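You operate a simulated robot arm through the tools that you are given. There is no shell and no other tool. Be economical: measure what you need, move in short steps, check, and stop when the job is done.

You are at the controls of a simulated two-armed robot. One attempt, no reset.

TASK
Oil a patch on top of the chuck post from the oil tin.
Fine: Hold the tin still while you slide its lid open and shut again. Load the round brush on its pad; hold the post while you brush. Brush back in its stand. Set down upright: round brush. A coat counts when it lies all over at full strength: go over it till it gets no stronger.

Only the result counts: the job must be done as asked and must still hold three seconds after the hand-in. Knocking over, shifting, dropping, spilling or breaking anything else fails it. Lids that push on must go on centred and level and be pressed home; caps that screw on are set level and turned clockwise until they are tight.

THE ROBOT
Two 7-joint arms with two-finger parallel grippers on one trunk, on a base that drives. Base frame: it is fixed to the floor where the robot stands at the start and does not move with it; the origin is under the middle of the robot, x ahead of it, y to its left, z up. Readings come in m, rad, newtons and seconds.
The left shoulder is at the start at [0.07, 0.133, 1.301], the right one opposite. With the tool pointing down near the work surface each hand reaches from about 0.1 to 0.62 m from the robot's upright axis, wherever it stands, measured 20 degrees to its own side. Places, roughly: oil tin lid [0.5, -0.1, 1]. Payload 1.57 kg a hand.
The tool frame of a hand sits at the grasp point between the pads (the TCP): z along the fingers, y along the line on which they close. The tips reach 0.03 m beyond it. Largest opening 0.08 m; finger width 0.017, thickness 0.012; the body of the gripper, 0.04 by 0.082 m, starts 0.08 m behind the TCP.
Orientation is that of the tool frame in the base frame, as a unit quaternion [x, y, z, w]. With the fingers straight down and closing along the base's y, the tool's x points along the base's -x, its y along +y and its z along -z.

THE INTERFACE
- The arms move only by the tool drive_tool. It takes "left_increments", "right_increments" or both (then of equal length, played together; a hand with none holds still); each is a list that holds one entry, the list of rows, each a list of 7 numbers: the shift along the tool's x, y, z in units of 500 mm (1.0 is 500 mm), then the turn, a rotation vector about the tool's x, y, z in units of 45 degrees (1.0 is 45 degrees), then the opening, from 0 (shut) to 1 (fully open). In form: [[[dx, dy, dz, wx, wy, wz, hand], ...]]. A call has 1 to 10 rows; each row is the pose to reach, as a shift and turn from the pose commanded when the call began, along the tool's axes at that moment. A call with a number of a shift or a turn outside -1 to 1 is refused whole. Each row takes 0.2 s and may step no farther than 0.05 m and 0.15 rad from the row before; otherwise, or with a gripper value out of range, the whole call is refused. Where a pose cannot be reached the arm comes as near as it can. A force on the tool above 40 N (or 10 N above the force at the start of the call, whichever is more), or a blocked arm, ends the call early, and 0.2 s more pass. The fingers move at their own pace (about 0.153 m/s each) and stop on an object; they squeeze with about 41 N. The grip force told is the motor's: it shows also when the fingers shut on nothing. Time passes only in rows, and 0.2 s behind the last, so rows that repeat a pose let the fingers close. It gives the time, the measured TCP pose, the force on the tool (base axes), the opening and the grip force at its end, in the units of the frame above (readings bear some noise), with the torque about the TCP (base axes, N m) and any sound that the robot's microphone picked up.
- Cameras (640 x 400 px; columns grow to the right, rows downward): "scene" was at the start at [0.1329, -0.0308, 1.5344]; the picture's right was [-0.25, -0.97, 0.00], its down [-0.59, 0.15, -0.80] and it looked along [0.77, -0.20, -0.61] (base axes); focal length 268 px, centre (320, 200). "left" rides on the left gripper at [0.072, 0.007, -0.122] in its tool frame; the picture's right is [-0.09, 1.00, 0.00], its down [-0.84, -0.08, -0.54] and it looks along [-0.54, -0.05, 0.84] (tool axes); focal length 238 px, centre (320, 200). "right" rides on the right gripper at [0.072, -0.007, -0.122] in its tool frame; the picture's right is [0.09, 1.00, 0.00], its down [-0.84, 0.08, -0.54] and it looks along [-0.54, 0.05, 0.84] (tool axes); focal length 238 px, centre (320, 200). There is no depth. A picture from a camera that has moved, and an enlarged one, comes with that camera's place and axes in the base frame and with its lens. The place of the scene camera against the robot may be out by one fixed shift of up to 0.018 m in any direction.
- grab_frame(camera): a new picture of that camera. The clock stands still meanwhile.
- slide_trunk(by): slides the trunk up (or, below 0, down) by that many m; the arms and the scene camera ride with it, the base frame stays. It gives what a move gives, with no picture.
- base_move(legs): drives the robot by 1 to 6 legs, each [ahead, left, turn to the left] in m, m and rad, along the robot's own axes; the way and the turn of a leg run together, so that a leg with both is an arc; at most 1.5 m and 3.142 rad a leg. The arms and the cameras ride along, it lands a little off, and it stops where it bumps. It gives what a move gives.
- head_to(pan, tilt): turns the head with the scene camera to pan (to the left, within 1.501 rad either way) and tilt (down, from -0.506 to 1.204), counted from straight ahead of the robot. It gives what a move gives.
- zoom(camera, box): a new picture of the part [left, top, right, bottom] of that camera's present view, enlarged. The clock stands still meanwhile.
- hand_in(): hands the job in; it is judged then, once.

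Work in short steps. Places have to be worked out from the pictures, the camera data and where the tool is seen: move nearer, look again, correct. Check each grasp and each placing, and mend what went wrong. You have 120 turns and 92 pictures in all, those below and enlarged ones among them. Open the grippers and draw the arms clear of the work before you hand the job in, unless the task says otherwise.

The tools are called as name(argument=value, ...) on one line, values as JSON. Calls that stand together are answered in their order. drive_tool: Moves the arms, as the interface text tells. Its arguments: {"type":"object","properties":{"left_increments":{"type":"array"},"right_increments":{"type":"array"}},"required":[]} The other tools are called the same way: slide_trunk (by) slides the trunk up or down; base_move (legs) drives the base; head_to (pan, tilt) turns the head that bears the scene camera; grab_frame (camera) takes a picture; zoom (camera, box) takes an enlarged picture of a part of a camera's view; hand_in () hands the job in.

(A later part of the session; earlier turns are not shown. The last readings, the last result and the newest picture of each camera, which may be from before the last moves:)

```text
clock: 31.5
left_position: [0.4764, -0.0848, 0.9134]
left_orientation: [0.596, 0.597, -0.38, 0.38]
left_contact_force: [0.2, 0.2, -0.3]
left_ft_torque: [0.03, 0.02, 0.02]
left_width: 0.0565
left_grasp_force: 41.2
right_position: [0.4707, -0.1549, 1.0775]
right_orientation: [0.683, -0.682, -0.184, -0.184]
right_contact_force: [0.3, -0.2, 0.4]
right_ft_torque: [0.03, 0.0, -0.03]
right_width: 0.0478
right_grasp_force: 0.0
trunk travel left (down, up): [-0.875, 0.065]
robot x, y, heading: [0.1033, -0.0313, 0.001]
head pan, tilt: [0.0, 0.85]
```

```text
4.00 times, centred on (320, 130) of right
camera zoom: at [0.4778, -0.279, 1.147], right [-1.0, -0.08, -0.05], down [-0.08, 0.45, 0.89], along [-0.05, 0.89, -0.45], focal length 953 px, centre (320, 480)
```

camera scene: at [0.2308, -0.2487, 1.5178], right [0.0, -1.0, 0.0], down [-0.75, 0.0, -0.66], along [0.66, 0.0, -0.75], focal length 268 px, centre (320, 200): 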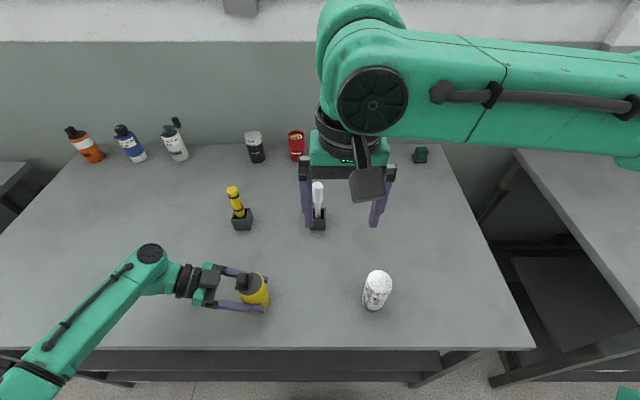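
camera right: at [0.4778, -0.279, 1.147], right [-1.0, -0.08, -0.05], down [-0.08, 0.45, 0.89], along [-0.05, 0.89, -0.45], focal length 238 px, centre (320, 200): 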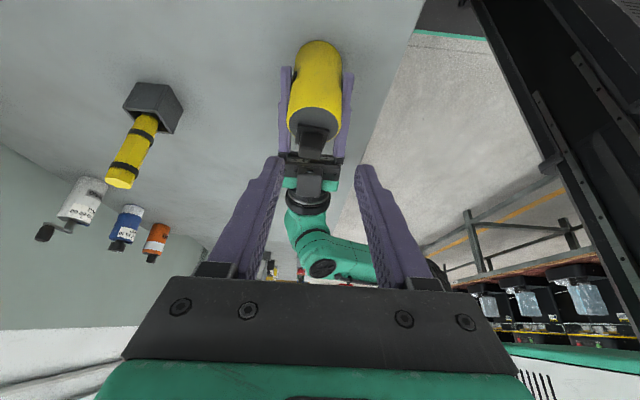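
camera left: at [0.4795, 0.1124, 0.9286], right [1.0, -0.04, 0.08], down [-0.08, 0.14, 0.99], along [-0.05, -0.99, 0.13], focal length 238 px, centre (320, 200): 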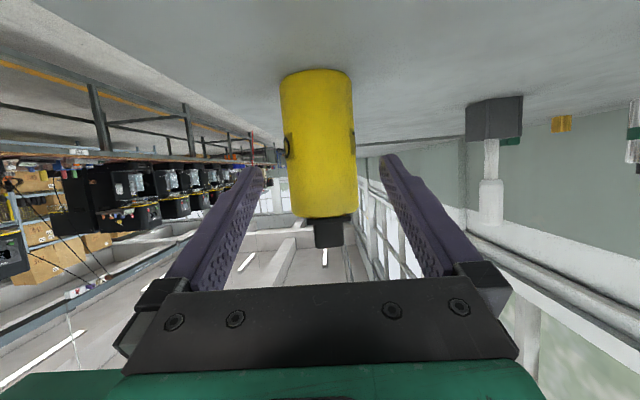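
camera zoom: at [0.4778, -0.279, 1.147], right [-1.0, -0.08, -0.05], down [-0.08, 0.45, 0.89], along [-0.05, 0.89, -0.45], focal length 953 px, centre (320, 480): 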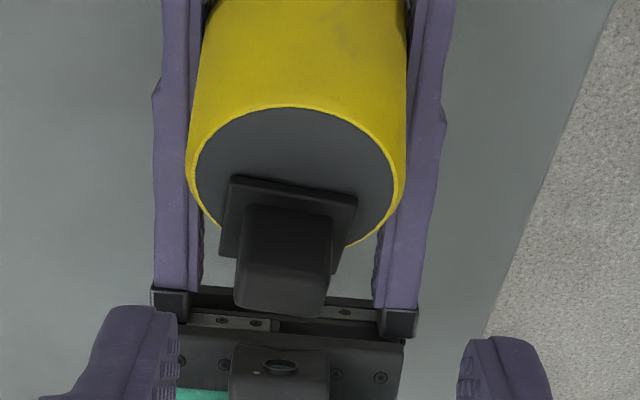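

Block ≈ (0.479,-0.079), z 0.971–0.992. Moving the tips down either side of it.

drive_tool(right_increments=[[[-0.02, -0.008, 0.05, 0, 0, 0, 0.6], [-0.037, -0.016, 0.1, 0, 0, 0, 0.6], [-0.037, -0.016, 0.14, 0, 0, 0, 0.6], [-0.037, -0.016, 0.18, 0, 0, 0, 0.6]]])

zoom(camera="right", box=[240, 80, 400, 240])

zoom(camera="scene", box=[260, 230, 400, 330])

```text
clock: 32.5
left_position: [0.4767, -0.0841, 0.914]
left_orientation: [0.595, 0.596, -0.381, 0.381]
left_contact_force: [0.7, 0.7, -0.1]
left_ft_torque: [0.02, 0.04, 0.01]
left_width: 0.0568
left_grasp_force: 40.8
right_position: [0.4786, -0.0946, 1.0091]
right_orientation: [0.684, -0.682, -0.183, -0.183]
right_contact_force: [0.0, 1.0, 1.0]
right_ft_torque: [0.0, -0.04, 0.01]
right_width: 0.0479
right_grasp_force: 0.0
trunk travel left (down, up): [-0.875, 0.065]
robot x, y, heading: [0.099, -0.0239, 0.003]
head pan, tilt: [0.0, 0.85]
```

```text
2.50 times, centred on (320, 160) of right
camera zoom: at [0.4858, -0.2175, 1.0793], right [-1.0, -0.08, -0.05], down [-0.08, 0.45, 0.89], along [-0.05, 0.89, -0.46], focal length 596 px, centre (320, 300)
```

zoom: 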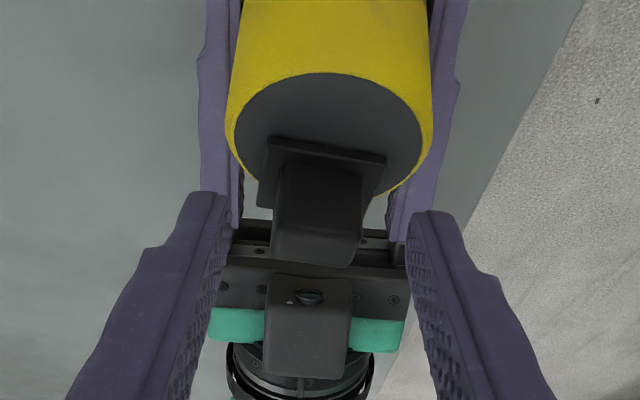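

```text
4.00 times, centred on (330, 280) of scene
camera zoom: at [0.231, -0.0358, 1.5177], right [0.0, -1.0, 0.0], down [-0.75, 0.0, -0.66], along [0.66, 0.0, -0.75], focal length 1074 px, centre (280, -120)
```

zoom: 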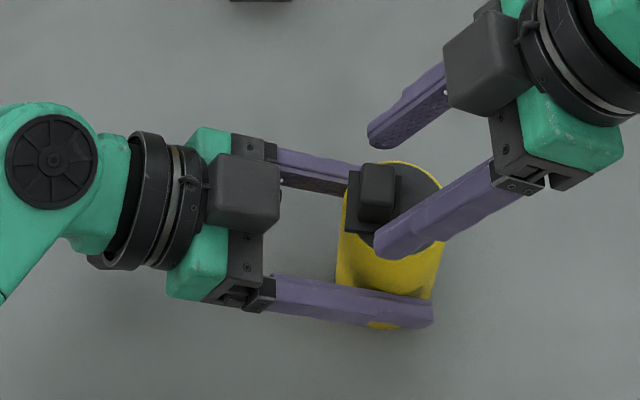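

Tips flank the block. Close on it.

drive_tool(right_increments=[[[0, 0, 0, 0, 0, 0, 0.4], [0, 0, 0, 0, 0, 0, 0.2], [0, 0, 0, 0, 0, 0, 0], [0, 0, 0, 0, 0, 0, 0]]])

zoom(camera="scene", box=[260, 230, 400, 330])

```text
clock: 33.5
left_position: [0.477, -0.0837, 0.9145]
left_orientation: [0.596, 0.597, -0.38, 0.38]
left_contact_force: [-6.8, -0.6, 2.7]
left_ft_torque: [-0.09, -0.56, 0.52]
left_width: 0.0565
left_grasp_force: 41.1
right_position: [0.4784, -0.0955, 1.0093]
right_orientation: [-0.683, 0.683, 0.183, 0.184]
right_contact_force: [5.5, 0.0, -2.4]
right_ft_torque: [0.07, -0.02, -0.6]
right_width: 0.0237
right_grasp_force: 36.3
trunk travel left (down, up): [-0.875, 0.065]
robot x, y, heading: [0.1028, -0.0293, -0.004]
head pan, tilt: [0.0, 0.85]
```

```text
4.00 times, centred on (330, 280) of scene
camera zoom: at [0.2303, -0.0365, 1.5178], right [0.0, -1.0, 0.0], down [-0.75, 0.0, -0.66], along [0.66, 0.0, -0.75], focal length 1074 px, centre (280, -120)
```

zoom: 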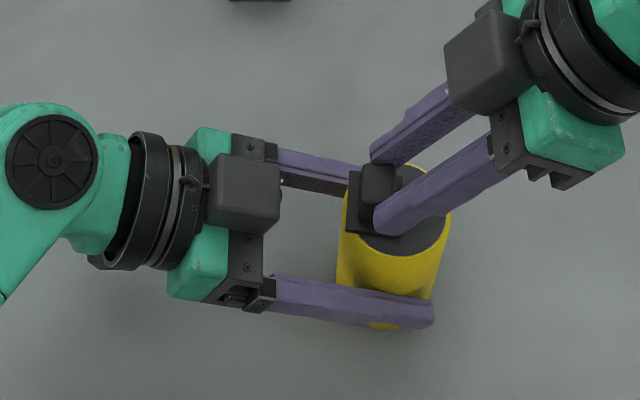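

Gripped (0.0237). Probe slide in +y by 10 mm and check the force.

drive_tool(right_increments=[[[-0.0087, 0, 0.005, 0, 0, 0, 0], [-0.0173, 0, 0.01, 0, 0, 0, 0], [-0.0173, 0, 0.01, 0, 0, 0, 0]]])

zoom(camera="scene", box=[260, 230, 400, 330])

```text
clock: 34.3
left_position: [0.4783, -0.0823, 0.9148]
left_orientation: [0.596, 0.597, -0.377, 0.381]
left_contact_force: [-4.7, 25.7, 7.5]
left_ft_torque: [-0.8, -0.51, 0.51]
left_width: 0.0568
left_grasp_force: 41.0
right_position: [0.4785, -0.085, 1.01]
right_orientation: [-0.682, 0.684, 0.181, 0.183]
right_contact_force: [6.3, -25.8, 6.6]
right_ft_torque: [-1.22, 0.03, -0.59]
right_width: 0.0232
right_grasp_force: 35.6
trunk travel left (down, up): [-0.875, 0.065]
robot x, y, heading: [0.1033, -0.0261, -0.002]
head pan, tilt: [0.0, 0.85]
```

```text
4.00 times, centred on (330, 280) of scene
camera zoom: at [0.2285, -0.0359, 1.5181], right [0.0, -1.0, 0.0], down [-0.75, 0.0, -0.66], along [0.66, 0.0, -0.75], focal length 1074 px, centre (280, -120)
```

zoom: 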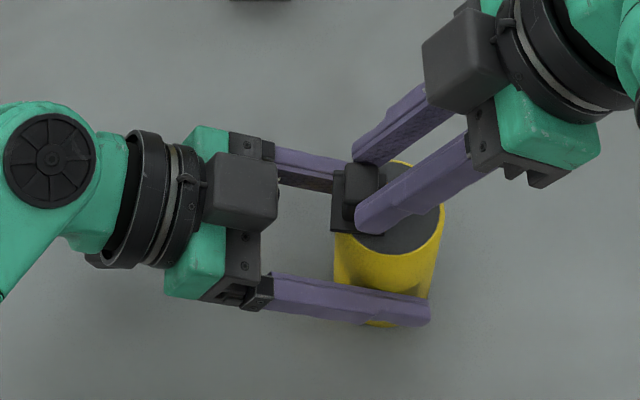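

The lid moved about 6 mm relative to the tin with ~26 N resistance. Continue another 10 mm in +y.

drive_tool(right_increments=[[[-0.0087, 0, 0.005, 0, 0, 0, 0], [-0.0173, 0, 0.01, 0, 0, 0, 0], [-0.0173, 0, 0.01, 0, 0, 0, 0]]])

zoom(camera="scene", box=[260, 230, 400, 330])

```text
clock: 35.1
left_position: [0.4765, -0.0828, 0.9147]
left_orientation: [0.596, 0.596, -0.38, 0.382]
left_contact_force: [-0.2, 29.4, 15.6]
left_ft_torque: [-0.52, -0.46, 0.37]
left_width: 0.0566
left_grasp_force: 40.8
right_position: [0.4766, -0.073, 1.0096]
right_orientation: [-0.683, 0.684, 0.181, 0.181]
right_contact_force: [3.2, -24.8, -2.0]
right_ft_torque: [-1.21, 0.01, -0.43]
right_width: 0.023
right_grasp_force: 35.5
trunk travel left (down, up): [-0.875, 0.065]
robot x, y, heading: [0.1032, -0.0295, 0.003]
head pan, tilt: [0.0, 0.85]
```

```text
4.00 times, centred on (330, 280) of scene
camera zoom: at [0.2289, -0.0349, 1.5179], right [0.0, -1.0, 0.0], down [-0.75, 0.0, -0.66], along [0.66, 0.0, -0.75], focal length 1074 px, centre (280, -120)
```

zoom: 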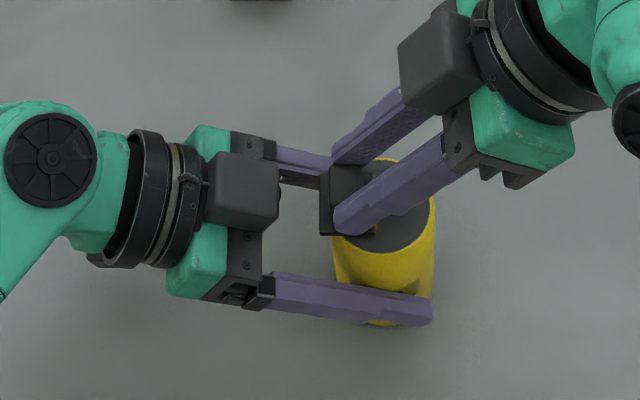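

The lid is sliding (opening showing), but the tin may be tilting in the grip; check.

grab_frame(camera="left")

zoom(camera="right", box=[220, 20, 420, 240])

```text
54 pictures are left
camera left: at [0.4834, 0.0586, 0.9026], right [1.0, -0.04, 0.09], down [-0.08, 0.14, 0.99], along [-0.05, -0.99, 0.14], focal length 238 px, centre (320, 200)
```

left: 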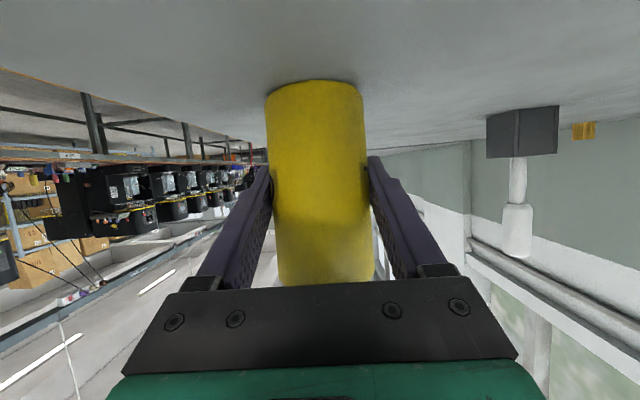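

```text
1.82 times, centred on (320, 130) of right
camera zoom: at [0.4853, -0.1969, 1.0795], right [-1.0, -0.08, -0.04], down [-0.08, 0.46, 0.89], along [-0.05, 0.89, -0.46], focal length 433 px, centre (320, 327)
```

zoom: 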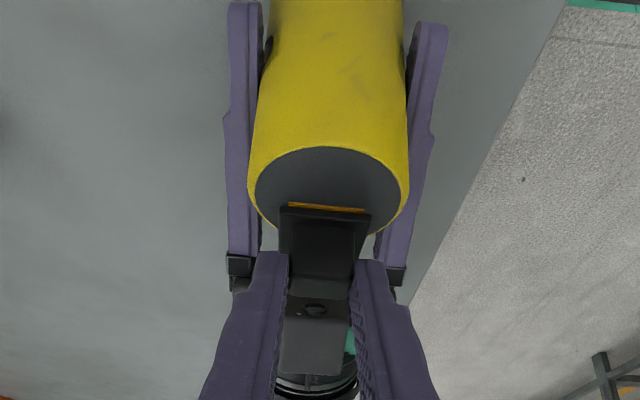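

The slot is appearing at the plate's -y edge, so +y is the opening direction. Continue 12 mm.

drive_tool(right_increments=[[[-0.007, 0, 0.004, 0, 0, 0, 0], [-0.014, 0, 0.008, 0, 0, 0, 0], [-0.021, 0, 0.012, 0, 0, 0, 0], [-0.021, 0, 0.012, 0, 0, 0, 0]]])

zoom(camera="scene", box=[260, 230, 400, 330])

```text
clock: 36.1
left_position: [0.4776, -0.0819, 0.9148]
left_orientation: [0.595, 0.596, -0.38, 0.382]
left_contact_force: [0.8, 29.1, 14.7]
left_ft_torque: [-0.69, -0.2, 0.34]
left_width: 0.0569
left_grasp_force: 41.3
right_position: [0.4779, -0.0619, 1.009]
right_orientation: [0.684, -0.683, -0.181, -0.18]
right_contact_force: [2.9, -25.7, -2.8]
right_ft_torque: [-1.15, -0.1, -0.37]
right_width: 0.0227
right_grasp_force: 35.4
trunk travel left (down, up): [-0.875, 0.065]
robot x, y, heading: [0.103, -0.0266, -0.004]
head pan, tilt: [0.0, 0.85]
```

```text
4.00 times, centred on (330, 280) of scene
camera zoom: at [0.2289, -0.0352, 1.5179], right [0.0, -1.0, 0.0], down [-0.75, 0.0, -0.66], along [0.66, 0.0, -0.75], focal length 1074 px, centre (280, -120)
```

zoom: 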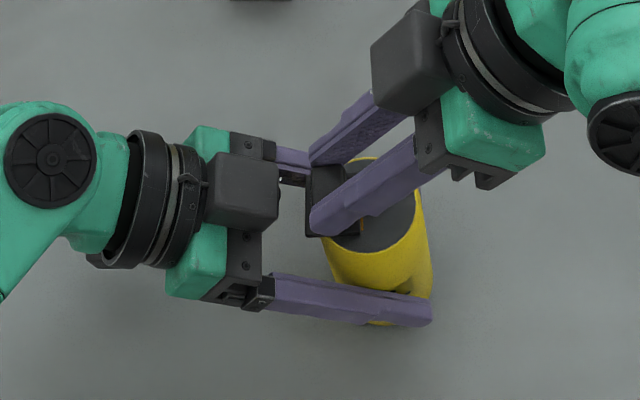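

The tin is tilting in the grip instead of the lid sliding. I'll move back to set the tin upright, then re-grip it higher so it can't tip.

drive_tool(right_increments=[[[0.01, 0, -0.006, 0, 0, 0, 0], [0.02, 0, -0.012, 0, 0, 0, 0], [0.03, 0, -0.018, 0, 0, 0, 0], [0.042, 0, -0.024, 0, 0, 0, 0], [0.042, 0, -0.024, 0, 0, 0, 0]]])

zoom(camera="scene", box=[260, 230, 400, 330])

```text
clock: 37.3
left_position: [0.4766, -0.0852, 0.9134]
left_orientation: [0.596, 0.596, -0.38, 0.381]
left_contact_force: [18.6, -11.9, -4.7]
left_ft_torque: [-0.5, 1.32, 0.07]
left_width: 0.0572
left_grasp_force: 41.0
right_position: [0.4764, -0.0847, 1.0125]
right_orientation: [0.683, -0.682, -0.184, -0.187]
right_contact_force: [-16.6, 5.0, 20.9]
right_ft_torque: [1.07, 0.44, -0.07]
right_width: 0.0217
right_grasp_force: 34.4
trunk travel left (down, up): [-0.875, 0.065]
robot x, y, heading: [0.1066, -0.0284, 0.001]
head pan, tilt: [0.0, 0.85]
```

```text
4.00 times, centred on (330, 280) of scene
camera zoom: at [0.2283, -0.038, 1.5182], right [0.0, -1.0, 0.0], down [-0.75, 0.0, -0.66], along [0.66, 0.0, -0.75], focal length 1074 px, centre (280, -120)
```

zoom: 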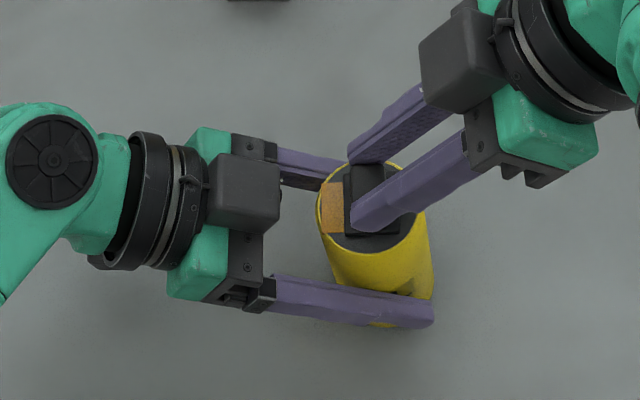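

Lid slid toward -y revealing the orange pad: so -y is the true opening direction. Continue in -y, which should also right the tin.

drive_tool(right_increments=[[[0.008, 0, -0.005, 0, 0, 0, 0], [0.016, 0, -0.009, 0, 0, 0, 0], [0.022, 0, -0.013, 0, 0, 0, 0], [0.022, 0, -0.013, 0, 0, 0, 0]]])

zoom(camera="scene", box=[260, 230, 400, 330])

```text
clock: 38.3
left_position: [0.4755, -0.0841, 0.9149]
left_orientation: [0.596, 0.596, -0.379, 0.381]
left_contact_force: [21.3, -16.6, -9.2]
left_ft_torque: [0.72, 0.86, 0.17]
left_width: 0.0571
left_grasp_force: 40.9
right_position: [0.4763, -0.0972, 1.0111]
right_orientation: [0.684, -0.681, -0.184, -0.184]
right_contact_force: [-16.5, 11.8, 28.1]
right_ft_torque: [0.93, 0.48, -0.03]
right_width: 0.0227
right_grasp_force: 35.3
trunk travel left (down, up): [-0.875, 0.065]
robot x, y, heading: [0.1076, -0.0276, -0.003]
head pan, tilt: [0.0, 0.85]
```

```text
4.00 times, centred on (330, 280) of scene
camera zoom: at [0.2286, -0.0377, 1.5179], right [0.0, -1.0, 0.0], down [-0.75, 0.0, -0.66], along [0.66, 0.0, -0.75], focal length 1074 px, centre (280, -120)
```

zoom: 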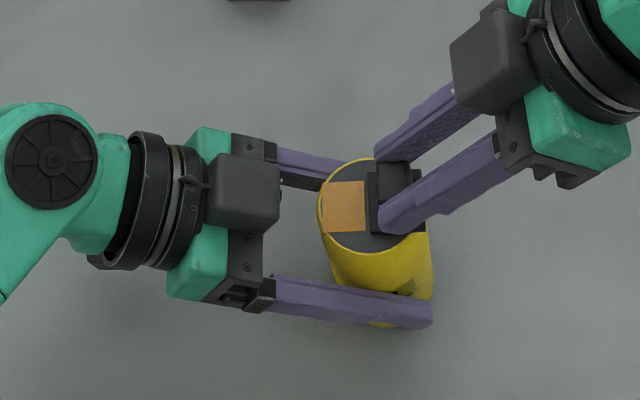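

The pad is fully exposed. Now release the lid and withdraw the right hand, then right the tilted tin with the left wrist.

drive_tool(right_increments=[[[0, 0, 0, 0, 0, 0, 0.3], [0, 0, 0, 0, 0, 0, 0.6], [0, 0, -0.04, 0, 0, 0, 0.6], [0, 0, -0.1, 0, 0, 0, 0.6], [0, 0, -0.18, 0, 0, 0, 0.6], [0.05, 0, -0.24, 0, 0, 0, 0.6]]])

grab_frame(camera="right")

zoom(camera="scene", box=[260, 230, 400, 330])

```text
clock: 39.7
left_position: [0.476, -0.0837, 0.9151]
left_orientation: [0.597, 0.596, -0.379, 0.38]
left_contact_force: [-1.7, 1.0, 5.9]
left_ft_torque: [0.19, 0.06, 0.05]
left_width: 0.0571
left_grasp_force: 41.5
right_position: [0.4759, -0.1815, 1.1035]
right_orientation: [0.683, -0.682, -0.184, -0.184]
right_contact_force: [-0.8, 0.6, 0.1]
right_ft_torque: [0.01, 0.0, 0.01]
right_width: 0.048
right_grasp_force: 0.1
trunk travel left (down, up): [-0.875, 0.065]
robot x, y, heading: [0.1052, -0.0294, -0.004]
head pan, tilt: [0.0, 0.85]
```

```text
49 pictures are left
camera right: at [0.4839, -0.3054, 1.1735], right [-1.0, -0.08, -0.05], down [-0.08, 0.45, 0.89], along [-0.05, 0.89, -0.46], focal length 238 px, centre (320, 200)
```

right: 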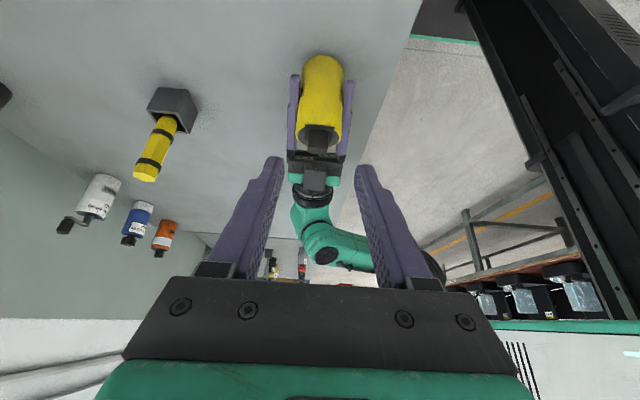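

```text
4.00 times, centred on (330, 280) of scene
camera zoom: at [0.2278, -0.0377, 1.518], right [0.0, -1.0, 0.0], down [-0.75, 0.0, -0.66], along [0.66, 0.0, -0.75], focal length 1074 px, centre (280, -120)
```

zoom: 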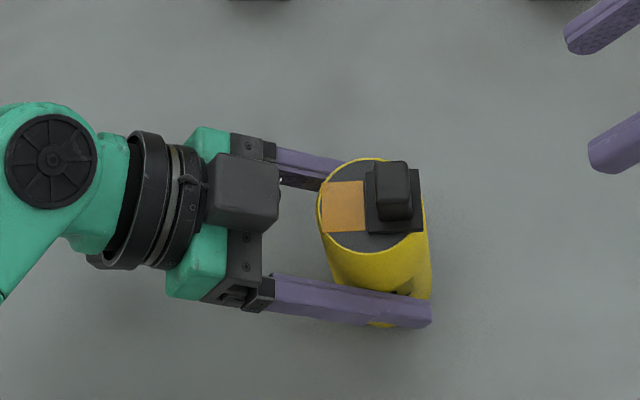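

The tin leans about 12°. Rotate the left hand +12° about the closing axis to right it.

drive_tool(left_increments=[[[0, 0, 0, 0, 0.09, 0, 0], [0, 0, 0, 0, 0.18, 0, 0], [0, 0, 0, 0, 0.267, 0, 0], [0, 0, 0, 0, 0.267, 0, 0]]])

zoom(camera="right", box=[260, 30, 380, 190])

zoom(camera="scene", box=[260, 230, 400, 330])

grab_frame(camera="left")

```text
clock: 40.7
left_position: [0.4756, -0.0849, 0.915]
left_orientation: [0.632, 0.633, -0.315, 0.317]
left_contact_force: [0.3, 0.8, -2.1]
left_ft_torque: [0.01, -0.02, 0.0]
left_width: 0.0571
left_grasp_force: 41.0
right_position: [0.4795, -0.1813, 1.1023]
right_orientation: [-0.683, 0.683, 0.183, 0.183]
right_contact_force: [0.3, -0.8, -1.0]
right_ft_torque: [-0.03, -0.01, 0.0]
right_width: 0.048
right_grasp_force: 0.0
trunk travel left (down, up): [-0.875, 0.065]
robot x, y, heading: [0.1065, -0.0231, -0.003]
head pan, tilt: [0.0, 0.85]
```

```text
2.50 times, centred on (320, 110) of right
camera zoom: at [0.486, -0.3044, 1.1729], right [-1.0, -0.08, -0.05], down [-0.08, 0.45, 0.89], along [-0.05, 0.89, -0.46], focal length 596 px, centre (320, 425)
```

zoom: 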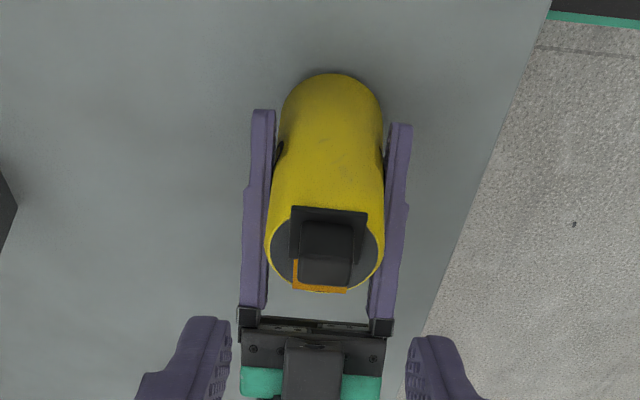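

```text
4.00 times, centred on (330, 280) of scene
camera zoom: at [0.2305, -0.0364, 1.5178], right [0.0, -1.0, 0.0], down [-0.75, 0.0, -0.66], along [0.66, 0.0, -0.75], focal length 1074 px, centre (280, -120)
```

zoom: 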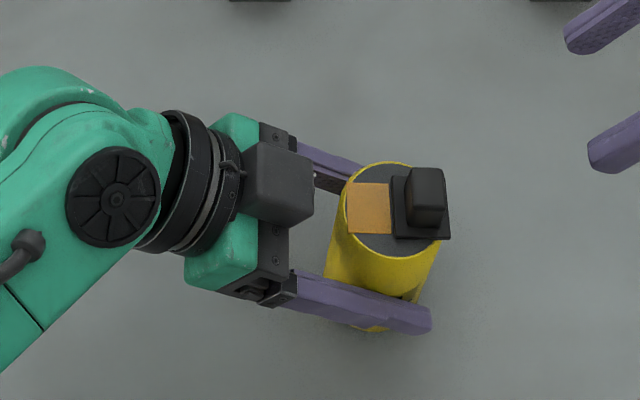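

```text
45 pictures are left
camera left: at [0.4811, 0.0557, 0.932], right [1.0, -0.05, 0.07], down [-0.08, -0.07, 0.99], along [-0.05, -1.0, -0.08], focal length 238 px, centre (320, 200)
```

left: 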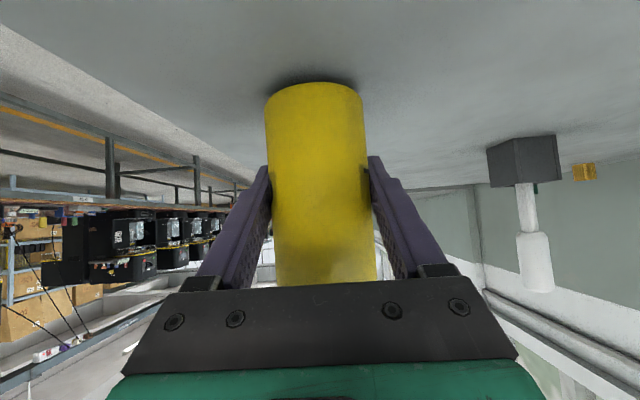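

Rim position matches the original but the base is ~7 mm off, i.e. about 4° over-corrected. Rotate back 4° then lower gently until contact.

drive_tool(left_increments=[[[0, 0, 0, 0, -0.09, 0, 0], [0, 0, 0, 0, -0.09, 0, 0]]])

zoom(camera="scene", box=[260, 230, 400, 330])

```text
clock: 41.3
left_position: [0.474, -0.0859, 0.9172]
left_orientation: [0.621, 0.621, -0.338, 0.338]
left_contact_force: [0.1, -0.4, -1.7]
left_ft_torque: [0.01, -0.01, -0.01]
left_width: 0.0571
left_grasp_force: 40.8
right_position: [0.4785, -0.181, 1.1026]
right_orientation: [0.684, -0.682, -0.183, -0.183]
right_contact_force: [-0.9, 0.1, 1.6]
right_ft_torque: [-0.02, 0.01, -0.02]
right_width: 0.048
right_grasp_force: 0.1
trunk travel left (down, up): [-0.875, 0.065]
robot x, y, heading: [0.1012, -0.028, -0.0]
head pan, tilt: [0.0, 0.85]
```

```text
4.00 times, centred on (330, 280) of scene
camera zoom: at [0.2304, -0.0365, 1.5178], right [0.0, -1.0, 0.0], down [-0.75, 0.0, -0.66], along [0.66, 0.0, -0.75], focal length 1074 px, centre (280, -120)
```

zoom: 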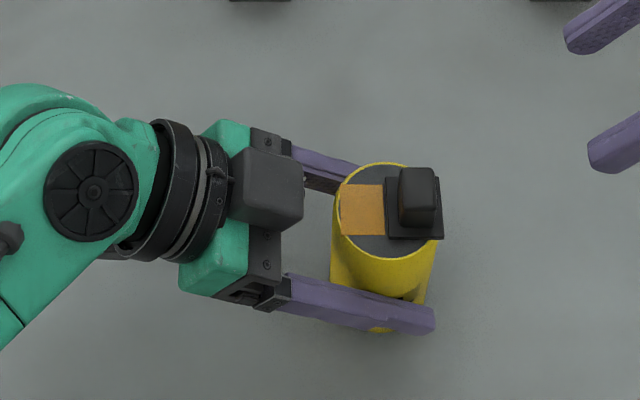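

Nearly upright. Lower 5 mm and check the contact force.

drive_tool(left_increments=[[[0.004, 0, 0.0026, 0, 0, 0, 0], [0.0084, 0, 0.0055, 0, 0, 0, 0]]])

```text
clock: 41.9
left_position: [0.4747, -0.0862, 0.9123]
left_orientation: [0.621, 0.621, -0.336, 0.341]
left_contact_force: [0.9, 1.7, 8.4]
left_ft_torque: [0.36, 0.0, -0.02]
left_width: 0.0571
left_grasp_force: 41.0
right_position: [0.4768, -0.1808, 1.1034]
right_orientation: [-0.683, 0.683, 0.182, 0.184]
right_contact_force: [0.0, 0.4, -1.0]
right_ft_torque: [0.0, 0.02, 0.0]
right_width: 0.0481
right_grasp_force: 0.1
trunk travel left (down, up): [-0.875, 0.065]
robot x, y, heading: [0.1069, -0.0289, -0.0]
head pan, tilt: [0.0, 0.85]
```

Contact at the +y base edge: only ~1–2° lean left. Release so it settles flat, then back off and check.

drive_tool(left_increments=[[[0, 0, 0, 0, 0, 0, 0.72], [0, 0, 0, 0, 0, 0, 0.8], [0, 0, 0, 0, 0, 0, 1], [0, 0, -0.06, 0, 0, 0, 1], [0, 0, -0.14, 0, 0, 0, 1], [0, 0, -0.22, 0, 0, 0, 1], [0, 0, -0.3, 0, 0, 0, 1]]])

zoom(camera="scene", box=[260, 230, 400, 330])

zoom(camera="right", box=[260, 30, 380, 190])

```text
clock: 43.5
left_position: [0.4728, 0.0404, 0.9943]
left_orientation: [0.621, 0.621, -0.338, 0.34]
left_contact_force: [-0.1, -0.6, 0.7]
left_ft_torque: [-0.01, 0.0, -0.02]
left_width: 0.0804
left_grasp_force: 0.0
right_position: [0.4781, -0.1801, 1.1032]
right_orientation: [0.683, -0.683, -0.182, -0.183]
right_contact_force: [0.3, -0.4, -0.7]
right_ft_torque: [-0.02, 0.0, 0.01]
right_width: 0.048
right_grasp_force: 0.1
trunk travel left (down, up): [-0.875, 0.065]
robot x, y, heading: [0.1045, -0.0233, -0.003]
head pan, tilt: [0.0, 0.85]
```

```text
4.00 times, centred on (330, 280) of scene
camera zoom: at [0.2297, -0.0351, 1.5178], right [0.0, -1.0, 0.0], down [-0.75, 0.0, -0.66], along [0.66, 0.0, -0.75], focal length 1074 px, centre (280, -120)
```

zoom: 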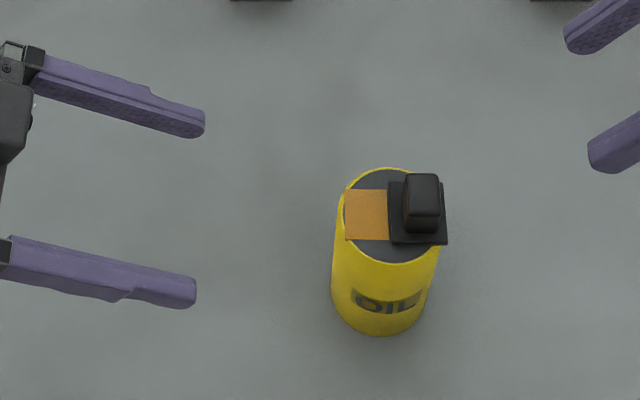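

```text
2.50 times, centred on (320, 110) of right
camera zoom: at [0.4853, -0.3034, 1.1734], right [-1.0, -0.08, -0.05], down [-0.08, 0.45, 0.89], along [-0.05, 0.89, -0.46], focal length 596 px, centre (320, 425)
```

zoom: 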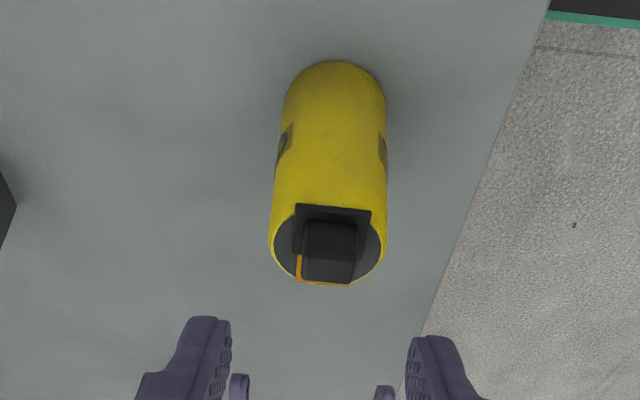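

Tin stands flat and the pad is exposed. Now raise the left hand clear, and turn the right hand back to vertical.

drive_tool(left_increments=[[[-0.05, 0, -0.075, 0, 0, 0, 1], [-0.1, 0, -0.15, 0, 0, 0, 1], [-0.15, 0, -0.225, 0, 0, 0, 1], [-0.2, 0, -0.3, 0, 0, 0, 1]]], right_increments=[[[-0.015, 0, -0.026, 0, 0.167, 0, 0.8], [-0.03, 0, -0.052, 0, 0.333, 0, 0.8], [-0.045, 0, -0.078, 0, 0.5, 0, 0.8], [-0.06, 0, -0.104, 0, 0.667, 0, 0.8]]])

drive_tool(right_increments=[[[0, 0, 0, 0, 0, 0.142, 0.8], [0, 0, 0, 0, 0, 0.285, 0.8], [0, 0, 0, 0, 0, 0.428, 0.8], [0, 0, 0, 0, 0, 0.571, 0.8], [0, 0, 0, 0, 0, 0.714, 0.8], [0, 0, 0, 0, 0, 0.857, 0.8], [0, 0, 0, 0, 0, 1, 0.8]]])

drive_tool(right_increments=[[[0, 0, 0, 0, 0, 0.142, 0.8], [0, 0, 0, 0, 0, 0.285, 0.8], [0, 0, 0, 0, 0, 0.428, 0.8], [0, 0, 0, 0, 0, 0.571, 0.8], [0, 0, 0, 0, 0, 0.714, 0.8], [0, 0, 0, 0, 0, 0.857, 0.8], [0, 0, 0, 0, 0, 1, 0.8]]])

base_move(legs=[[0.02, -0.1, 0]])

```text
clock: 44.5
left_position: [0.4727, 0.1121, 1.16]
left_orientation: [0.621, 0.621, -0.339, 0.339]
left_contact_force: [-0.8, 0.7, 0.1]
left_ft_torque: [-0.02, 0.02, 0.03]
left_width: 0.0799
left_grasp_force: 0.0
right_position: [0.4781, -0.1797, 1.1634]
right_orientation: [-0.707, 0.707, -0.001, -0.001]
right_contact_force: [0.0, 0.2, 0.5]
right_ft_torque: [-0.03, 0.02, -0.01]
right_width: 0.0639
right_grasp_force: 0.1
trunk travel left (down, up): [-0.875, 0.065]
robot x, y, heading: [0.1031, -0.0266, 0.001]
head pan, tilt: [0.0, 0.85]
```

```text
clock: 46.1
left_position: [0.4741, 0.1104, 1.1599]
left_orientation: [0.621, 0.621, -0.338, 0.338]
left_contact_force: [-1.2, -0.1, 0.7]
left_ft_torque: [0.02, 0.0, -0.02]
left_width: 0.0799
left_grasp_force: 0.1
right_position: [0.4778, -0.1799, 1.1615]
right_orientation: [-0.382, 0.924, 0.0, 0.0]
right_contact_force: [0.0, 0.0, 0.1]
right_ft_torque: [-0.02, -0.02, -0.01]
right_width: 0.0642
right_grasp_force: 0.1
trunk travel left (down, up): [-0.875, 0.065]
robot x, y, heading: [0.0993, -0.0285, 0.002]
head pan, tilt: [0.0, 0.85]
```

```text
clock: 47.7
left_position: [0.4736, 0.1104, 1.1582]
left_orientation: [0.621, 0.621, -0.337, 0.338]
left_contact_force: [-0.5, 0.1, 0.0]
left_ft_torque: [-0.04, 0.03, -0.02]
left_width: 0.0798
left_grasp_force: 0.0
right_position: [0.4785, -0.1804, 1.1609]
right_orientation: [0.001, 1.0, 0.001, 0.0]
right_contact_force: [-0.6, 0.2, 0.5]
right_ft_torque: [0.05, -0.01, -0.01]
right_width: 0.0639
right_grasp_force: 0.0
trunk travel left (down, up): [-0.875, 0.065]
robot x, y, heading: [0.1035, -0.026, 0.003]
head pan, tilt: [0.0, 0.85]
```

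```text
clock: 48.8
left_position: [0.492, 0.0122, 1.1591]
left_orientation: [0.621, 0.62, -0.339, 0.34]
left_contact_force: [0.1, -0.2, -0.3]
left_ft_torque: [-0.01, 0.04, -0.01]
left_width: 0.08
left_grasp_force: 0.0
right_position: [0.4977, -0.2782, 1.163]
right_orientation: [0.001, 1.0, -0.002, 0.001]
right_contact_force: [0.0, -0.1, -0.3]
right_ft_torque: [-0.04, 0.03, 0.02]
right_width: 0.0637
right_grasp_force: 0.1
trunk travel left (down, up): [-0.875, 0.065]
robot x, y, heading: [0.1233, -0.1292, -0.004]
head pan, tilt: [0.0, 0.85]
```

Move the right hand toward the white brush at a safe height and look.

drive_tool(right_increments=[[[-0.07, 0.02, 0, 0, 0, 0, 0.8], [-0.14, 0.04, 0, 0, 0, 0, 0.8], [-0.21, 0.06, 0, 0, 0, 0, 0.8], [-0.284, 0.076, 0, 0, 0, 0, 0.8]]])

grab_frame(camera="right")

```text
clock: 49.8
left_position: [0.4936, 0.0083, 1.1586]
left_orientation: [0.621, 0.621, -0.338, 0.338]
left_contact_force: [0.4, -0.1, 1.1]
left_ft_torque: [-0.03, 0.03, -0.04]
left_width: 0.08
left_grasp_force: 0.0
right_position: [0.6304, -0.2515, 1.1596]
right_orientation: [0.001, 1.0, 0.001, 0.001]
right_contact_force: [-0.9, -0.8, -0.3]
right_ft_torque: [-0.01, 0.02, -0.05]
right_width: 0.064
right_grasp_force: 0.1
right hand out of reach, approached as far as the arm can: row 4
trunk travel left (down, up): [-0.875, 0.065]
robot x, y, heading: [0.1234, -0.1298, -0.004]
head pan, tilt: [0.0, 0.85]
```

```text
41 pictures are left
camera right: at [0.5594, -0.2583, 1.2816], right [-0.09, 1.0, 0.0], down [0.84, 0.07, 0.54], along [0.54, 0.05, -0.84], focal length 238 px, centre (320, 200)
```

right: 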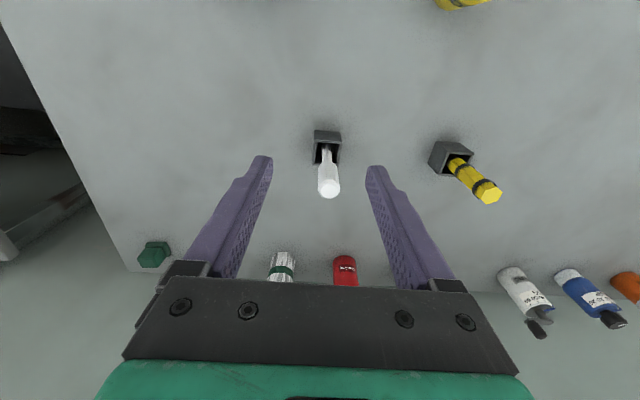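

Brush axis ≈ (0.713,-0.2345), handle top ≈1.03. Descend short of it, then approach horizontally with open fingers straddling.

drive_tool(right_increments=[[[0, 0.017, 0.08, 0, 0, 0, 1], [0, 0.034, 0.16, 0, 0, 0, 1], [-0.01, 0.034, 0.24, 0, 0, 0, 1], [-0.02, 0.034, 0.3, 0, 0, 0, 1]]])

grab_frame(camera="right")

```text
clock: 50.8
left_position: [0.4937, 0.0085, 1.1591]
left_orientation: [0.621, 0.621, -0.338, 0.338]
left_contact_force: [0.1, -0.8, 0.8]
left_ft_torque: [0.02, 0.01, 0.01]
left_width: 0.08
left_grasp_force: 0.0
right_position: [0.6053, -0.2689, 1.0354]
right_orientation: [0.001, 1.0, 0.001, 0.001]
right_contact_force: [-0.8, 0.9, -0.4]
right_ft_torque: [0.02, 0.0, -0.02]
right_width: 0.08
right_grasp_force: 0.1
right hand out of reach, approached as far as the arm can: row 1, 2, 3, 4
trunk travel left (down, up): [-0.875, 0.065]
robot x, y, heading: [0.1185, -0.1308, -0.004]
head pan, tilt: [0.0, 0.85]
```

```text
40 pictures are left
camera right: at [0.5331, -0.2766, 1.158], right [-0.09, 1.0, 0.0], down [0.84, 0.08, 0.54], along [0.54, 0.05, -0.84], focal length 238 px, centre (320, 200)
```

right: 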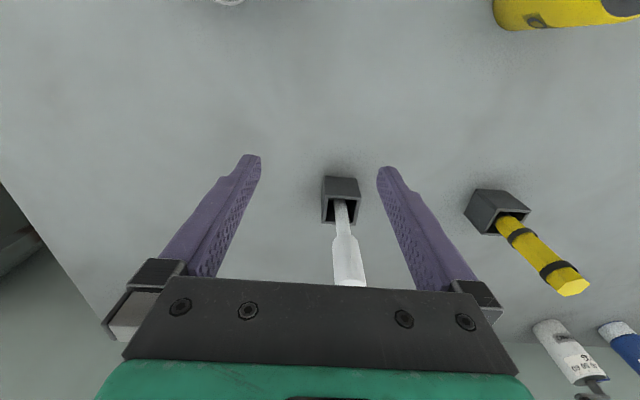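

The boundary seems to be toward the midline, so I'll put the brush further to the right: drive left 0.1 and ahead 0.02.

base_move(legs=[[0.025, 0.1, 0.004]])

drive_tool(right_increments=[[[-0.02, -0.06, 0.02, 0, 0, 0, 1], [-0.04, -0.11, 0.04, 0, 0, 0, 1], [-0.05, -0.14, 0.05, 0, 0, 0, 1]]])

grab_frame(camera="right")

```text
clock: 52.0
left_position: [0.516, 0.1113, 1.1596]
left_orientation: [0.621, 0.622, -0.336, 0.338]
left_contact_force: [-0.3, 1.1, 0.7]
left_ft_torque: [-0.01, 0.0, 0.0]
left_width: 0.0799
left_grasp_force: 0.0
right_position: [0.6288, -0.1663, 1.0363]
right_orientation: [-0.002, 1.0, 0.001, 0.001]
right_contact_force: [-0.2, 0.2, 0.3]
right_ft_torque: [0.04, 0.01, -0.02]
right_width: 0.0801
right_grasp_force: 0.0
trunk travel left (down, up): [-0.875, 0.065]
robot x, y, heading: [0.1475, -0.0218, 0.008]
head pan, tilt: [0.0, 0.85]
```

```text
clock: 52.8
left_position: [0.5171, 0.1165, 1.1598]
left_orientation: [0.619, 0.623, -0.338, 0.339]
left_contact_force: [0.4, 1.2, -0.3]
left_ft_torque: [0.03, -0.01, 0.01]
left_width: 0.0799
left_grasp_force: 0.2
right_position: [0.6553, -0.231, 1.0115]
right_orientation: [-0.002, 1.0, -0.001, 0.001]
right_contact_force: [-1.0, -0.2, 0.0]
right_ft_torque: [-0.04, 0.03, -0.02]
right_width: 0.08
right_grasp_force: 0.0
trunk travel left (down, up): [-0.875, 0.065]
robot x, y, heading: [0.144, -0.0216, 0.004]
head pan, tilt: [0.0, 0.85]
```

```text
39 pictures are left
camera right: at [0.5842, -0.2389, 1.1337], right [-0.1, 1.0, 0.0], down [0.84, 0.08, 0.54], along [0.54, 0.05, -0.84], focal length 238 px, centre (320, 200)
```

right: 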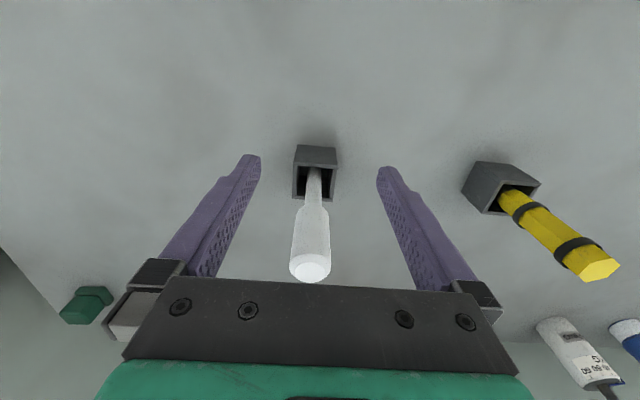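

Reachable now. Brush at ≈(0.710,-0.233), fat handle z 0.946–1.02; go forward to it at z≈0.985.

drive_tool(right_increments=[[[-0.03, -0.004, 0.026, 0, 0, 0, 1], [-0.06, -0.004, 0.052, 0, 0, 0, 1], [-0.085, -0.004, 0.052, 0, 0, 0, 1], [-0.11, -0.004, 0.052, 0, 0, 0, 1]]])

grab_frame(camera="right")

```text
clock: 53.8
left_position: [0.5169, 0.1135, 1.1591]
left_orientation: [0.619, 0.623, -0.336, 0.339]
left_contact_force: [-0.1, 0.2, 0.5]
left_ft_torque: [-0.01, -0.06, 0.0]
left_width: 0.0801
left_grasp_force: 0.0
right_position: [0.6674, -0.2486, 1.0105]
right_orientation: [-0.002, 1.0, 0.001, 0.001]
right_contact_force: [0.2, 0.4, -0.7]
right_ft_torque: [0.01, -0.01, -0.03]
right_width: 0.0799
right_grasp_force: 0.0
right hand out of reach, approached as far as the arm can: row 1, 2, 3, 4
trunk travel left (down, up): [-0.875, 0.065]
robot x, y, heading: [0.1474, -0.0229, 0.003]
head pan, tilt: [0.0, 0.85]
```

```text
38 pictures are left
camera right: at [0.5958, -0.255, 1.1322], right [-0.1, 1.0, 0.0], down [0.84, 0.08, 0.54], along [0.54, 0.05, -0.84], focal length 238 px, centre (320, 200)
```

right: 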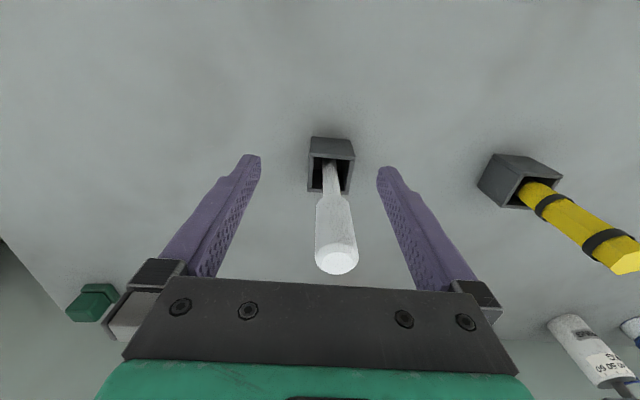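

Still limited with a vertical tool. I'll pitch the hand forward ~25° (fingers pointing ahead-down) to extend the reach.

drive_tool(right_increments=[[[0, 0, 0, 0, -0.14, 0, 1], [0, 0, 0, 0, -0.28, 0, 1], [0, 0, 0, 0, -0.42, 0, 1], [0, 0, 0, 0, -0.556, 0, 1]]])

```text
clock: 54.8
left_position: [0.5165, 0.1132, 1.1598]
left_orientation: [0.621, 0.623, -0.336, 0.338]
left_contact_force: [0.0, -0.1, -0.1]
left_ft_torque: [0.03, 0.0, 0.01]
left_width: 0.0802
left_grasp_force: 0.1
right_position: [0.6654, -0.25, 1.0086]
right_orientation: [-0.001, 0.976, 0.001, 0.218]
right_contact_force: [0.8, 0.0, -0.1]
right_ft_torque: [0.01, 0.0, 0.05]
right_width: 0.0803
right_grasp_force: 0.0
trunk travel left (down, up): [-0.875, 0.065]
robot x, y, heading: [0.1516, -0.0209, 0.005]
head pan, tilt: [0.0, 0.85]
```

Now advance to the handle along this pitched pose.

drive_tool(right_increments=[[[0, 0.034, 0, 0, 0, 0, 1], [-0.03, 0.034, 0.04, 0, 0, 0, 1], [-0.061, 0.034, 0.082, 0, 0, 0, 1], [-0.061, 0.034, 0.082, 0, 0, 0, 1]]])

grab_frame(camera="right")

```text
clock: 55.8
left_position: [0.5168, 0.1148, 1.1606]
left_orientation: [0.62, 0.622, -0.337, 0.338]
left_contact_force: [-0.3, 0.2, -0.5]
left_ft_torque: [0.0, 0.04, 0.03]
left_width: 0.0801
left_grasp_force: 0.1
right_position: [0.7118, -0.2324, 0.9879]
right_orientation: [-0.002, 0.976, 0.002, 0.219]
right_contact_force: [-0.1, -0.5, 0.1]
right_ft_torque: [-0.03, 0.0, -0.01]
right_width: 0.0799
right_grasp_force: 0.0
trunk travel left (down, up): [-0.875, 0.065]
robot x, y, heading: [0.15, -0.0295, 0.002]
head pan, tilt: [0.0, 0.85]
```

```text
37 pictures are left
camera right: at [0.5952, -0.2397, 1.0681], right [-0.09, 1.0, -0.04], down [0.53, 0.08, 0.85], along [0.85, 0.05, -0.53], focal length 238 px, centre (320, 200)
```

right: 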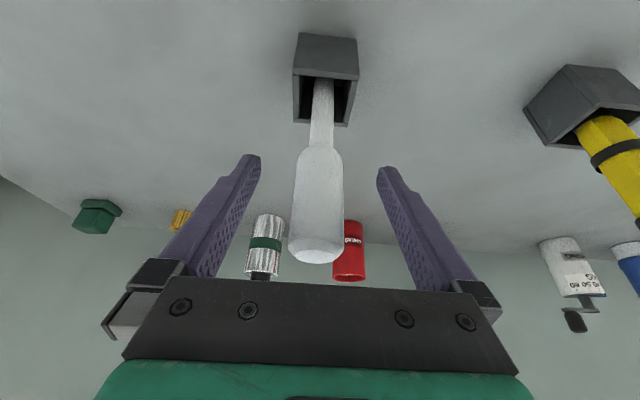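

Handle sits between the fingers. Close, then lift slightly to check.

drive_tool(right_increments=[[[0, 0, 0, 0, 0, 0, 0.6], [0, 0, 0, 0, 0, 0, 0.3], [0, 0, 0, 0, 0, 0, 0], [0, 0, 0, 0, 0, 0, 0]]])

drive_tool(right_increments=[[[-0.025, 0, -0.054, 0, 0, 0, 0], [-0.05, 0, -0.108, 0, 0, 0, 0], [-0.075, 0, -0.163, 0, 0, 0, 0], [-0.1, 0, -0.217, 0, 0, 0, 0]]])

grab_frame(camera="right")

grab_frame(camera="scene")

```text
clock: 56.8
left_position: [0.5168, 0.1148, 1.1581]
left_orientation: [0.619, 0.623, -0.337, 0.339]
left_contact_force: [0.3, -0.7, -0.6]
left_ft_torque: [0.0, 0.0, 0.01]
left_width: 0.08
left_grasp_force: 0.0
right_position: [0.7121, -0.2333, 0.9869]
right_orientation: [-0.002, 0.976, 0.001, 0.217]
right_contact_force: [-0.3, -0.5, -0.5]
right_ft_torque: [0.02, -0.01, 0.01]
right_width: 0.0264
right_grasp_force: 36.9
trunk travel left (down, up): [-0.875, 0.065]
robot x, y, heading: [0.147, -0.0218, 0.007]
head pan, tilt: [0.0, 0.85]
```

```text
clock: 57.8
left_position: [0.5177, 0.1146, 1.1595]
left_orientation: [0.62, 0.622, -0.337, 0.339]
left_contact_force: [0.1, 0.3, 0.5]
left_ft_torque: [0.02, 0.0, 0.02]
left_width: 0.0801
left_grasp_force: 0.1
right_position: [0.7064, -0.2328, 1.1034]
right_orientation: [-0.002, 0.976, 0.0, 0.218]
right_contact_force: [-0.1, 0.2, 0.2]
right_ft_torque: [0.0, -0.01, -0.02]
right_width: 0.0266
right_grasp_force: 37.1
trunk travel left (down, up): [-0.875, 0.065]
robot x, y, heading: [0.1476, -0.0236, -0.003]
head pan, tilt: [0.0, 0.85]
```

```text
36 pictures are left
camera right: at [0.5904, -0.24, 1.1839], right [-0.09, 1.0, -0.04], down [0.53, 0.08, 0.85], along [0.85, 0.05, -0.53], focal length 238 px, centre (320, 200)
```

right: 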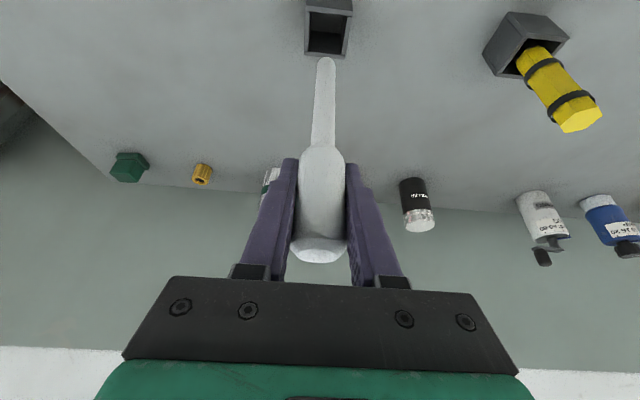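

```text
35 pictures are left
camera scene: at [0.274, -0.0326, 1.5178], right [0.0, -1.0, 0.0], down [-0.75, 0.0, -0.66], along [0.66, 0.0, -0.75], focal length 268 px, centre (320, 200)
```

scene: 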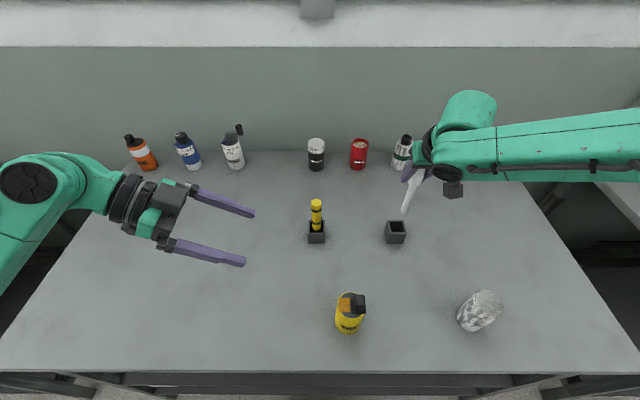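

Brush lifted cleanly. Zoom to locate its tip.

zoom(camera="scene", box=[370, 150, 450, 250])

```text
4.00 times, centred on (410, 200) of scene
camera zoom: at [0.274, -0.0326, 1.5178], right [0.0, -1.0, 0.0], down [-0.75, 0.0, -0.66], along [0.66, 0.0, -0.75], focal length 1074 px, centre (-40, 200)
```

zoom: 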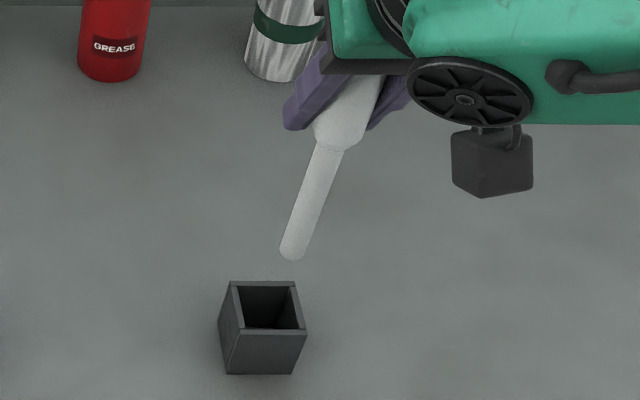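

Tip is ≈(-0.009,-0.002,-0.128) from the TCP. Retract and raise, then drive so the tin pad sits on the right arm's side.

drive_tool(right_increments=[[[0.043, 0, -0.051, 0, 0, 0, 0], [0.085, 0, -0.102, 0, 0, 0, 0], [0.128, 0, -0.152, 0, 0, 0, 0], [0.17, 0, -0.203, 0, 0, 0, 0], [0.213, 0, -0.254, 0, 0, 0, 0]]])

base_move(legs=[[-0.045, 0.15, 0]])

grab_frame(camera="right")

```text
clock: 59.0
left_position: [0.5161, 0.1141, 1.1605]
left_orientation: [0.62, 0.622, -0.337, 0.339]
left_contact_force: [-0.5, 0.1, 0.4]
left_ft_torque: [-0.01, -0.05, 0.0]
left_width: 0.0801
left_grasp_force: 0.0
right_position: [0.5801, -0.2356, 1.1646]
right_orientation: [-0.002, 0.976, 0.0, 0.217]
right_contact_force: [0.7, -0.4, -0.7]
right_ft_torque: [-0.05, 0.0, -0.02]
right_width: 0.0265
right_grasp_force: 37.5
right hand out of reach, approached as far as the arm can: row 5
trunk travel left (down, up): [-0.875, 0.065]
robot x, y, heading: [0.1472, -0.026, 0.006]
head pan, tilt: [0.0, 0.85]
```

```text
clock: 60.4
left_position: [0.4717, 0.2637, 1.159]
left_orientation: [0.62, 0.623, -0.337, 0.338]
left_contact_force: [0.8, -0.2, 0.0]
left_ft_torque: [0.0, -0.01, 0.02]
left_width: 0.0799
left_grasp_force: 0.1
right_position: [0.5339, -0.0886, 1.1645]
right_orientation: [-0.002, 0.976, 0.002, 0.216]
right_contact_force: [-0.2, -0.4, 0.3]
right_ft_torque: [0.04, -0.01, 0.01]
right_width: 0.0271
right_grasp_force: 37.6
trunk travel left (down, up): [-0.875, 0.065]
robot x, y, heading: [0.0998, 0.1302, 0.007]
head pan, tilt: [0.0, 0.85]
```

```text
33 pictures are left
camera right: at [0.4189, -0.0951, 1.2444], right [-0.09, 1.0, -0.04], down [0.53, 0.08, 0.85], along [0.84, 0.06, -0.53], focal length 238 px, centre (320, 200)
```

right: 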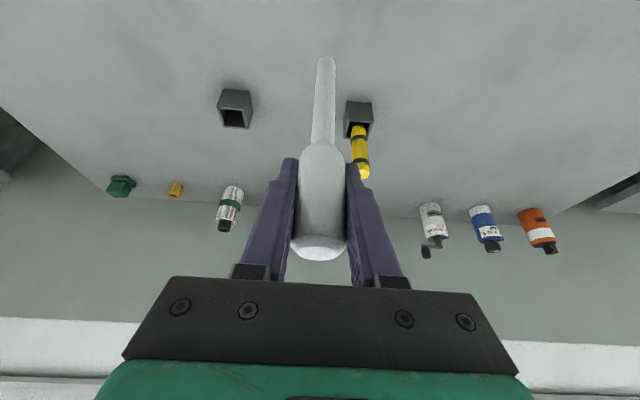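

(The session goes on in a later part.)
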